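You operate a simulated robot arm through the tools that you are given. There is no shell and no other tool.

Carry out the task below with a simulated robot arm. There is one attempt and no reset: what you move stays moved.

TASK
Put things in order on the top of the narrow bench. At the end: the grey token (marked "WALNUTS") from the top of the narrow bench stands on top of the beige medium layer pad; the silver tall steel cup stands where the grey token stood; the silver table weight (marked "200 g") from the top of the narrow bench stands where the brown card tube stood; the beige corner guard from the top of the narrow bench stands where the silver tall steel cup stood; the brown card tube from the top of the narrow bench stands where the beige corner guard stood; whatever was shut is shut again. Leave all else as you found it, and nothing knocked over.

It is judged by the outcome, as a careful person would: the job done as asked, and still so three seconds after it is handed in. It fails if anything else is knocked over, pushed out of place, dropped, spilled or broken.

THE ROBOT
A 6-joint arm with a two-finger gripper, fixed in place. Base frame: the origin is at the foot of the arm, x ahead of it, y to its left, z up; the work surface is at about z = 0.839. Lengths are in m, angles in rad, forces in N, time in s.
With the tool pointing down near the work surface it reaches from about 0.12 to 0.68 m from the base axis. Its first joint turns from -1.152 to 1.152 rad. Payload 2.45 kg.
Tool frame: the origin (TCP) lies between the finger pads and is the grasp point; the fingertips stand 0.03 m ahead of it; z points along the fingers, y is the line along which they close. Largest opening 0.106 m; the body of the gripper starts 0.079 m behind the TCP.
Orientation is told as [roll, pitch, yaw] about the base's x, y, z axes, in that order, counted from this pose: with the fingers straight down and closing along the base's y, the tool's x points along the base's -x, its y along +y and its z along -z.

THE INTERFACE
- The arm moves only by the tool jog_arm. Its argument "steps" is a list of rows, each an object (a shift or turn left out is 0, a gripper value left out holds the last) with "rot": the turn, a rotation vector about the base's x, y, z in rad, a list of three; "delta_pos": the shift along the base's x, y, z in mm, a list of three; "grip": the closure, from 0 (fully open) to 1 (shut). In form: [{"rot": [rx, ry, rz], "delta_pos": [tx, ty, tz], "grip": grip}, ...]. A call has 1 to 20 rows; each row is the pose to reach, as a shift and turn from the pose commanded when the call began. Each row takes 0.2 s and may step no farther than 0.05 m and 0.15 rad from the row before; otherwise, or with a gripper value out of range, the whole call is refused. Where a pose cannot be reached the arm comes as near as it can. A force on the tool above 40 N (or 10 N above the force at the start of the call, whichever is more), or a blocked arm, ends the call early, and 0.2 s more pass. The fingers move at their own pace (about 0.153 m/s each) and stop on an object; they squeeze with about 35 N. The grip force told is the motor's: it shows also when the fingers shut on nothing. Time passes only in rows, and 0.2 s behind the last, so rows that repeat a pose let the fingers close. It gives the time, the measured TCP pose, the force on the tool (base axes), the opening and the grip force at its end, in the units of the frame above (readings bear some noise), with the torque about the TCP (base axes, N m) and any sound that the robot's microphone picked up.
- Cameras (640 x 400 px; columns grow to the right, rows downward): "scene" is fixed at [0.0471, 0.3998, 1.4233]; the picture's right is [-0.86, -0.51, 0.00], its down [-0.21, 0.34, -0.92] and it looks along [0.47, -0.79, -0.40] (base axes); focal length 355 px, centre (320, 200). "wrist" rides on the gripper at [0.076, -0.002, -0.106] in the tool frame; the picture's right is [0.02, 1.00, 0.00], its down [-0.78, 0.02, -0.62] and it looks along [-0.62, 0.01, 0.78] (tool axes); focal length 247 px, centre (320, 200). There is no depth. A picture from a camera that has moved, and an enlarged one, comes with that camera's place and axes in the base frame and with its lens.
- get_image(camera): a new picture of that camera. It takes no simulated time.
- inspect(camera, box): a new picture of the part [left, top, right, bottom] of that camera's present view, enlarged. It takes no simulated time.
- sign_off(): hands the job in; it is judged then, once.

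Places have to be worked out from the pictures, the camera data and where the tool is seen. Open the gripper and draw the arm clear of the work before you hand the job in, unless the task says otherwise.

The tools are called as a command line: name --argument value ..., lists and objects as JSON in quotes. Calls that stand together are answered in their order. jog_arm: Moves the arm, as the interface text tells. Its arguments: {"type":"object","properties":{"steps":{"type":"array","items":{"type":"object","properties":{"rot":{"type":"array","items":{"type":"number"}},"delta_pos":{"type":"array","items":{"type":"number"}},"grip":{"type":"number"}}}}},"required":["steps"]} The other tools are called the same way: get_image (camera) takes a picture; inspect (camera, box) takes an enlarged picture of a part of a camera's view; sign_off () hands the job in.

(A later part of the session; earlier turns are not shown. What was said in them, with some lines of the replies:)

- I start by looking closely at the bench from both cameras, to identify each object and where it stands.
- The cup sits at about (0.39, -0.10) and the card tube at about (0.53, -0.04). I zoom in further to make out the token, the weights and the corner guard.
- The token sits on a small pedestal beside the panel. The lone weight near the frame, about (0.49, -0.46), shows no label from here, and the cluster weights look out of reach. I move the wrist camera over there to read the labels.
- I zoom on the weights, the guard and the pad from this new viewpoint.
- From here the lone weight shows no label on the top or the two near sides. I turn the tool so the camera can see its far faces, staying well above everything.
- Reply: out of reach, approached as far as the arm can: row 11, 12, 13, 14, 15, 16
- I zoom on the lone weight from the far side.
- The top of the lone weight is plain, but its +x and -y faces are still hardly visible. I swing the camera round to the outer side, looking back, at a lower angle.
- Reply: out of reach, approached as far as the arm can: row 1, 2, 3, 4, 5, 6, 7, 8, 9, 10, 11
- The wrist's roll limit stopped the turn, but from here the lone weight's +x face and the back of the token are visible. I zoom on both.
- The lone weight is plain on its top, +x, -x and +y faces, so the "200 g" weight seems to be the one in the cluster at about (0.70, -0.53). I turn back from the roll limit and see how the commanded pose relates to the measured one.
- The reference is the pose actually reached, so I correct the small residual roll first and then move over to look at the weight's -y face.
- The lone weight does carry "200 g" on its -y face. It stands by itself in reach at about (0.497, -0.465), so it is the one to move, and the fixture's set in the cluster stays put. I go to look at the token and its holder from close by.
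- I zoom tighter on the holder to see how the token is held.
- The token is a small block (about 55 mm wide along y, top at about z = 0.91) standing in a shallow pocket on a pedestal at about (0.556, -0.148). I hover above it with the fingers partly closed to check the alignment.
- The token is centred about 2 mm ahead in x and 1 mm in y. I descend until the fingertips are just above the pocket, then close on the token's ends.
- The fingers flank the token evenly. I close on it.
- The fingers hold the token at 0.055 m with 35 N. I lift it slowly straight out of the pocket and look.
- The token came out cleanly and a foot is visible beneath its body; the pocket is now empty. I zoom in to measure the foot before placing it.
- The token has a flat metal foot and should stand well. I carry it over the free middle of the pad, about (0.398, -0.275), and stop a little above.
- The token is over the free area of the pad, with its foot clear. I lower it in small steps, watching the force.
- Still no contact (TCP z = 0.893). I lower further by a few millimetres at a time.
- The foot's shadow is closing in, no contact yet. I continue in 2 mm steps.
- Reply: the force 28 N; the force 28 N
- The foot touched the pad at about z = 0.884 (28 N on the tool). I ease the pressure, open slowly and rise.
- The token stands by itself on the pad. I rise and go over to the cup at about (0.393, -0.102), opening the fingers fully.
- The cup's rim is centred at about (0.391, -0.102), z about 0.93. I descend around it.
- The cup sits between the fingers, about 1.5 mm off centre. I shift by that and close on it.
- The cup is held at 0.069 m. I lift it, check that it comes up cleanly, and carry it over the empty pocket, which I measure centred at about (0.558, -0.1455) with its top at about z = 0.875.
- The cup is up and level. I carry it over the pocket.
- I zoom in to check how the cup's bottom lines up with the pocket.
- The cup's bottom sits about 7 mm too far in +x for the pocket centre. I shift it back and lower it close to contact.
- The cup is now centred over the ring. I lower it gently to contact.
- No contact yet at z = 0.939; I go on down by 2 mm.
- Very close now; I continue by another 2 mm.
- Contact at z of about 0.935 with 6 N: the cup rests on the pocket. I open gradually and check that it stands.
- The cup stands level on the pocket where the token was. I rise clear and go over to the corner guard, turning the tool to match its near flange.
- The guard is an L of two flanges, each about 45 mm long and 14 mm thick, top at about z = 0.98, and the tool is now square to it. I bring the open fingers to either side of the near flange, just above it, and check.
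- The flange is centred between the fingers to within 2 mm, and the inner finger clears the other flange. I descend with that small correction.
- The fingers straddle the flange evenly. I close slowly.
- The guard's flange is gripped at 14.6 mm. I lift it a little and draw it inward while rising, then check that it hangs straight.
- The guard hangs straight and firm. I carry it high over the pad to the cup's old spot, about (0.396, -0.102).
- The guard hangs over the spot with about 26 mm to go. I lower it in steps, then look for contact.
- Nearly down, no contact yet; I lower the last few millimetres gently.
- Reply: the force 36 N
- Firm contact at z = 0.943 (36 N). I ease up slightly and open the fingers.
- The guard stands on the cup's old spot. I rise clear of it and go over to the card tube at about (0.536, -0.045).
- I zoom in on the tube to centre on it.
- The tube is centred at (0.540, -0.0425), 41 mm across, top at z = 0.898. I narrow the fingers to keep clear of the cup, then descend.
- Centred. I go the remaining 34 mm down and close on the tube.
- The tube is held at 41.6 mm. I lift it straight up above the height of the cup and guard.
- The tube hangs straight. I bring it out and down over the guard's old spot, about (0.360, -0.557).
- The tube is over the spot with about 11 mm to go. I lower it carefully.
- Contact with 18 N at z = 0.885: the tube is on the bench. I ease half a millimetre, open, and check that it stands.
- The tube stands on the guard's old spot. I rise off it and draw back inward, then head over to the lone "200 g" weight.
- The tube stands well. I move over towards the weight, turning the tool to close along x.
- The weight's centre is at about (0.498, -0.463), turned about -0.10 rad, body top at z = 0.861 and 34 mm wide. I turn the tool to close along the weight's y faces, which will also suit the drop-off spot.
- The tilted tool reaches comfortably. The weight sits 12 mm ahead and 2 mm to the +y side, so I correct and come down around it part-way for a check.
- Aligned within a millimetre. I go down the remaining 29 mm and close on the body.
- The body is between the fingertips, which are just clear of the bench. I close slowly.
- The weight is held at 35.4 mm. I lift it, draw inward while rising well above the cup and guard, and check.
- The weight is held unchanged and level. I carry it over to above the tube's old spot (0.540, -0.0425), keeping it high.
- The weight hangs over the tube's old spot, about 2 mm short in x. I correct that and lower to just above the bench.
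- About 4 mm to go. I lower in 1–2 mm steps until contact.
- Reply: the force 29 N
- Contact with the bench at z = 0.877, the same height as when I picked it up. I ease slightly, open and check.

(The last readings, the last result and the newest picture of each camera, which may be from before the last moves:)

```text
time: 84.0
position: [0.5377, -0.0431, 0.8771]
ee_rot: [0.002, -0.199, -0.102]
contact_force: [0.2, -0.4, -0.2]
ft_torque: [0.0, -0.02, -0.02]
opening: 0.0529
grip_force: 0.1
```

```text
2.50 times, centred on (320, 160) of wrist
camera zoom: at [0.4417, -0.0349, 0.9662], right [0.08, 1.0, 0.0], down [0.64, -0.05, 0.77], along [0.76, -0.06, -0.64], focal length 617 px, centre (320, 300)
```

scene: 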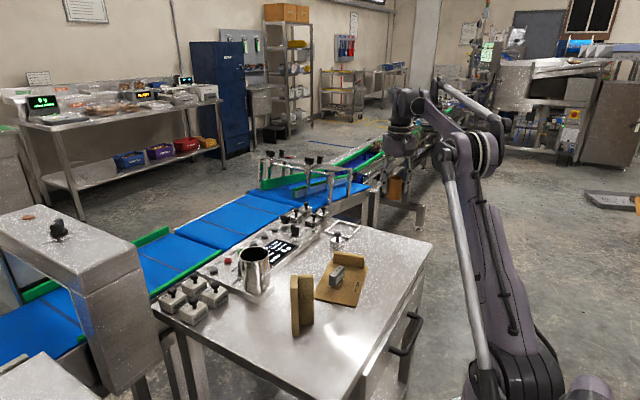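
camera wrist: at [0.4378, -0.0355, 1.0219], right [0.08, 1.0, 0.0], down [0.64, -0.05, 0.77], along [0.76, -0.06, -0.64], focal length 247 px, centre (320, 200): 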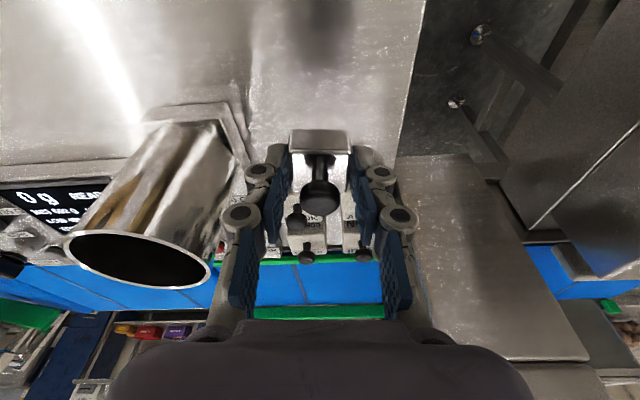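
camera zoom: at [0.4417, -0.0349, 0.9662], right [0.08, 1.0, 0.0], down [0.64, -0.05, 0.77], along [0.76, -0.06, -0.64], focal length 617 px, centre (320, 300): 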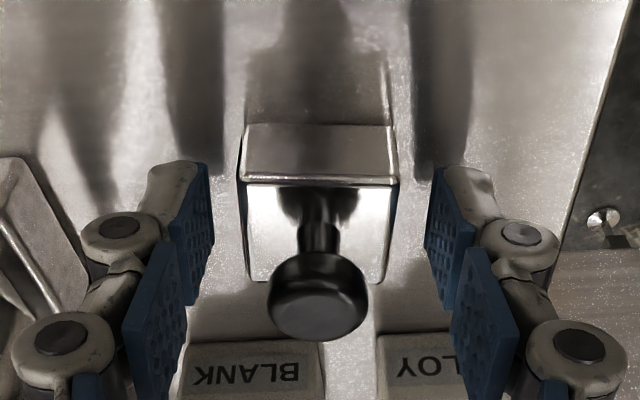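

The weight stands on the tube's old spot. I rise straight up, then draw back to the starting pose high above the bench, levelling the tool and opening the gripper.

jog_arm --steps '[{"delta_pos": [0, 0, 20], "grip": 0.5}, {"delta_pos": [0, 0, 60], "grip": 0.5}, {"delta_pos": [0, 0, 105], "grip": 0.5}, {"delta_pos": [0, 0, 150], "grip": 0.5}, {"delta_pos": [0, 0, 195], "grip": 0.4}, {"delta_pos": [-20, -5, 235], "grip": 0.3}]'

jog_arm --steps '[{"rot": [0.0104, 0.0995, 0], "delta_pos": [-35, -10, 25], "grip": 0.2}, {"rot": [0.0208, 0.199, 0], "delta_pos": [-75, -25, 50], "grip": 0.0}, {"rot": [0.0208, 0.199, 0], "delta_pos": [-110, -40, 72], "grip": 0.0}, {"rot": [0.0208, 0.199, 0], "delta_pos": [-146, -56, 72], "grip": 0.0}, {"rot": [0.0208, 0.199, 0], "delta_pos": [-146, -56, 72], "grip": 0.0}]'

get_image --camera "scene"

get_image --camera "wrist"

inspect --camera "scene" --box '[150, 200, 300, 340]'

inspect --camera "scene" --box '[270, 190, 440, 340]'

```text
time: 85.4
position: [0.5174, -0.0473, 1.1136]
ee_rot: [0.001, -0.201, -0.103]
contact_force: [-0.7, -0.8, 0.0]
ft_torque: [-0.04, -0.03, 0.0]
opening: 0.0741
grip_force: 0.1
```

```text
time: 86.6
position: [0.3695, -0.1043, 1.185]
ee_rot: [0.002, 0.001, -0.102]
contact_force: [-0.1, -0.3, -0.4]
ft_torque: [0.01, -0.02, -0.01]
opening: 0.1059
grip_force: 0.0
```

```text
taken
```

scene: 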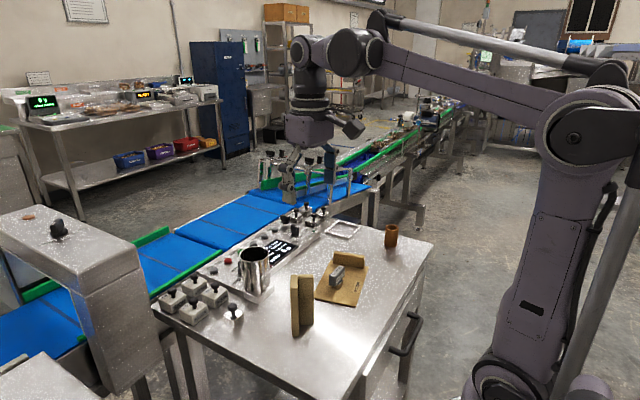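

```text
taken
camera wrist: at [0.2931, -0.0994, 1.2921], right [0.08, 1.0, 0.0], down [0.78, -0.06, 0.62], along [0.62, -0.05, -0.78], focal length 247 px, centre (320, 200)
```

wrist: 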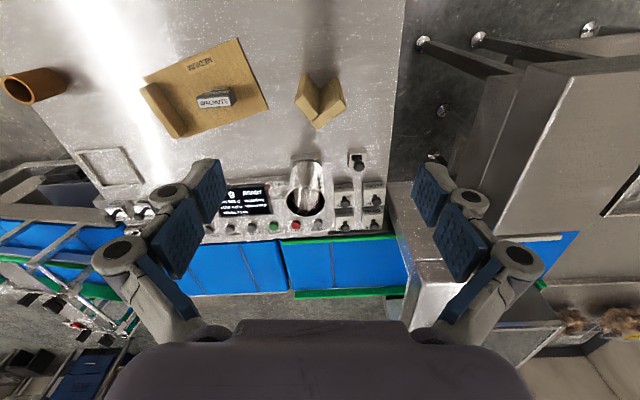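

```text
2.86 times, centred on (225, 270) of scene
camera zoom: at [0.047, 0.3998, 1.4233], right [-0.86, -0.51, 0.0], down [-0.21, 0.34, -0.92], along [0.47, -0.79, -0.4], focal length 1013 px, centre (591, 0)
```

zoom: 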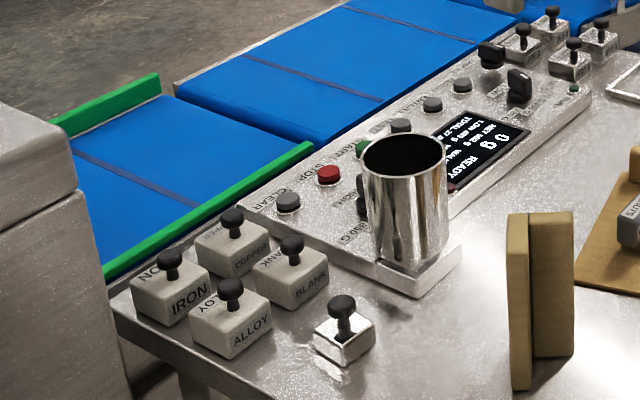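

```text
2.67 times, centred on (355, 265) of scene
camera zoom: at [0.047, 0.3998, 1.4233], right [-0.86, -0.51, 0.0], down [-0.21, 0.34, -0.92], along [0.47, -0.79, -0.4], focal length 946 px, centre (227, 27)
```

zoom: 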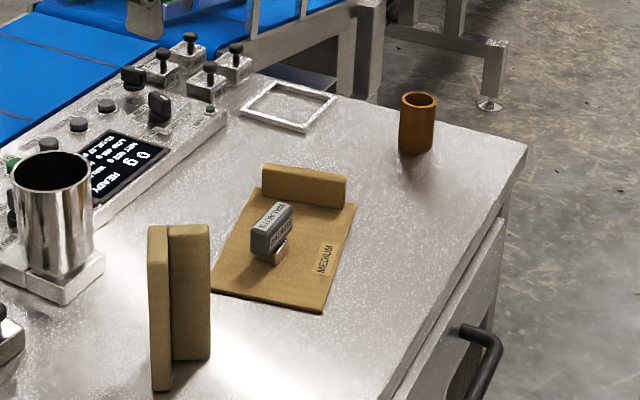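

Everything stands where intended and the arm is back at its starting height with the gripper open. I wait a couple of seconds and take a last close look to be sure that nothing shifts.

jog_arm --steps '[{"delta_pos": [0, 0, 0], "grip": 0.0}, {"delta_pos": [0, 0, 0]}, {"delta_pos": [0, 0, 0]}, {"delta_pos": [0, 0, 0]}, {"delta_pos": [0, 0, 0]}, {"delta_pos": [0, 0, 0]}, {"delta_pos": [0, 0, 0]}, {"delta_pos": [0, 0, 0]}, {"delta_pos": [0, 0, 0]}, {"delta_pos": [0, 0, 0]}]'

inspect --camera "wrist" --box '[230, 60, 410, 250]'

inspect --camera "wrist" --box '[0, 20, 290, 200]'

inspect --camera "scene" --box '[150, 190, 440, 370]'

```text
time: 88.8
position: [0.3693, -0.1057, 1.186]
ee_rot: [0.001, -0.001, -0.102]
contact_force: [-0.7, -0.1, 0.5]
ft_torque: [0.0, -0.05, -0.01]
opening: 0.1059
grip_force: 0.1
```

```text
2.11 times, centred on (320, 155) of wrist
camera zoom: at [0.2935, -0.0992, 1.292], right [0.08, 1.0, 0.0], down [0.78, -0.06, 0.62], along [0.62, -0.05, -0.78], focal length 520 px, centre (320, 295)
```

zoom: 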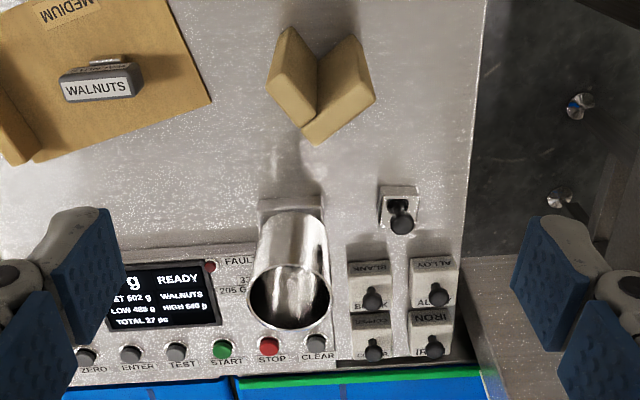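

```text
2.21 times, centred on (145, 110) of wrist
camera zoom: at [0.2935, -0.0992, 1.292], right [0.08, 1.0, 0.0], down [0.78, -0.06, 0.62], along [0.62, -0.05, -0.78], focal length 545 px, centre (706, 399)
```

zoom: 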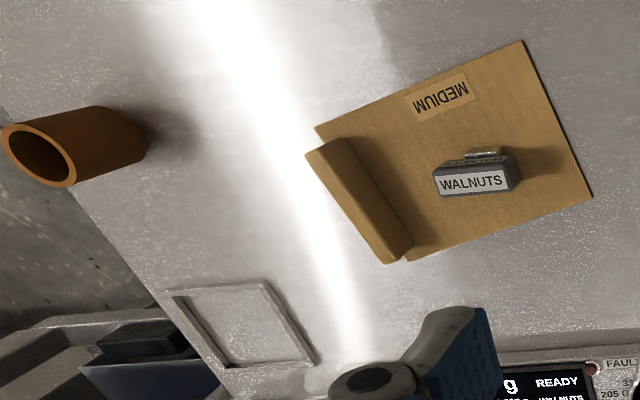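

```text
2.21 times, centred on (295, 280) of scene
camera zoom: at [0.0471, 0.3998, 1.4233], right [-0.86, -0.51, 0.0], down [-0.21, 0.34, -0.92], along [0.47, -0.79, -0.4], focal length 783 px, centre (375, 23)
```

zoom: 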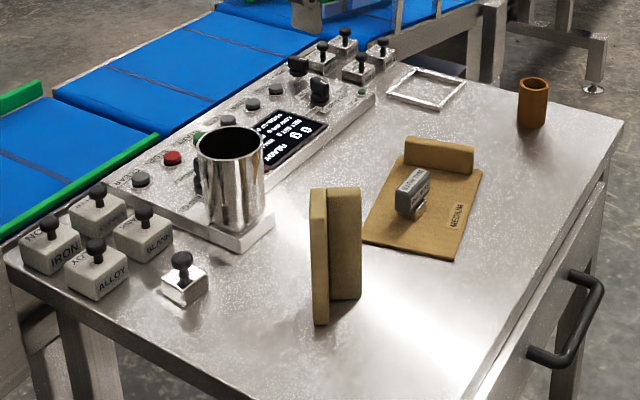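

The last pictures show everything standing steady. The token is on the pad, the cup on the token's pocket, the guard on the cup's spot, the tube on the guard's spot, and the 200 g weight on the tube's spot. Nothing else has moved, nothing was opened, and the arm is clear with the gripper open, so I hand the job in.

sign_off

```text
The job is handed in.
```

I made all five moves and handed the job in. In the last pictures, about two seconds after the final placement, everything was standing still where I put it.

| Item | Where it stands now |
|---|---|
| Grey "WALNUTS" token | On the free middle of the beige medium pad |
| Silver steel cup | On top of the raised pocket that held the token |
| Beige corner guard | On the cup's old spot |
| Brown card tube | On the guard's old spot |
| Silver "200 g" weight | On the tube's old spot |

- **Which 200 g weight:** two weights on the bench are marked "200 g". I moved the one standing by itself near the square frame; its label faces away from the scene camera. The other belongs to the set beside the panel, so I left it there. The task wording did not rule that one out, so this was my judgement.
- **Cup on the pocket:** the token stood in a shallow pocket narrower than the cup. The cup therefore rests on the pocket's rim, centred over it, and stands upright.

I saw nothing else knocked or shifted. I opened nothing, so nothing needed shutting again. The arm is back near its starting position with the gripper open.
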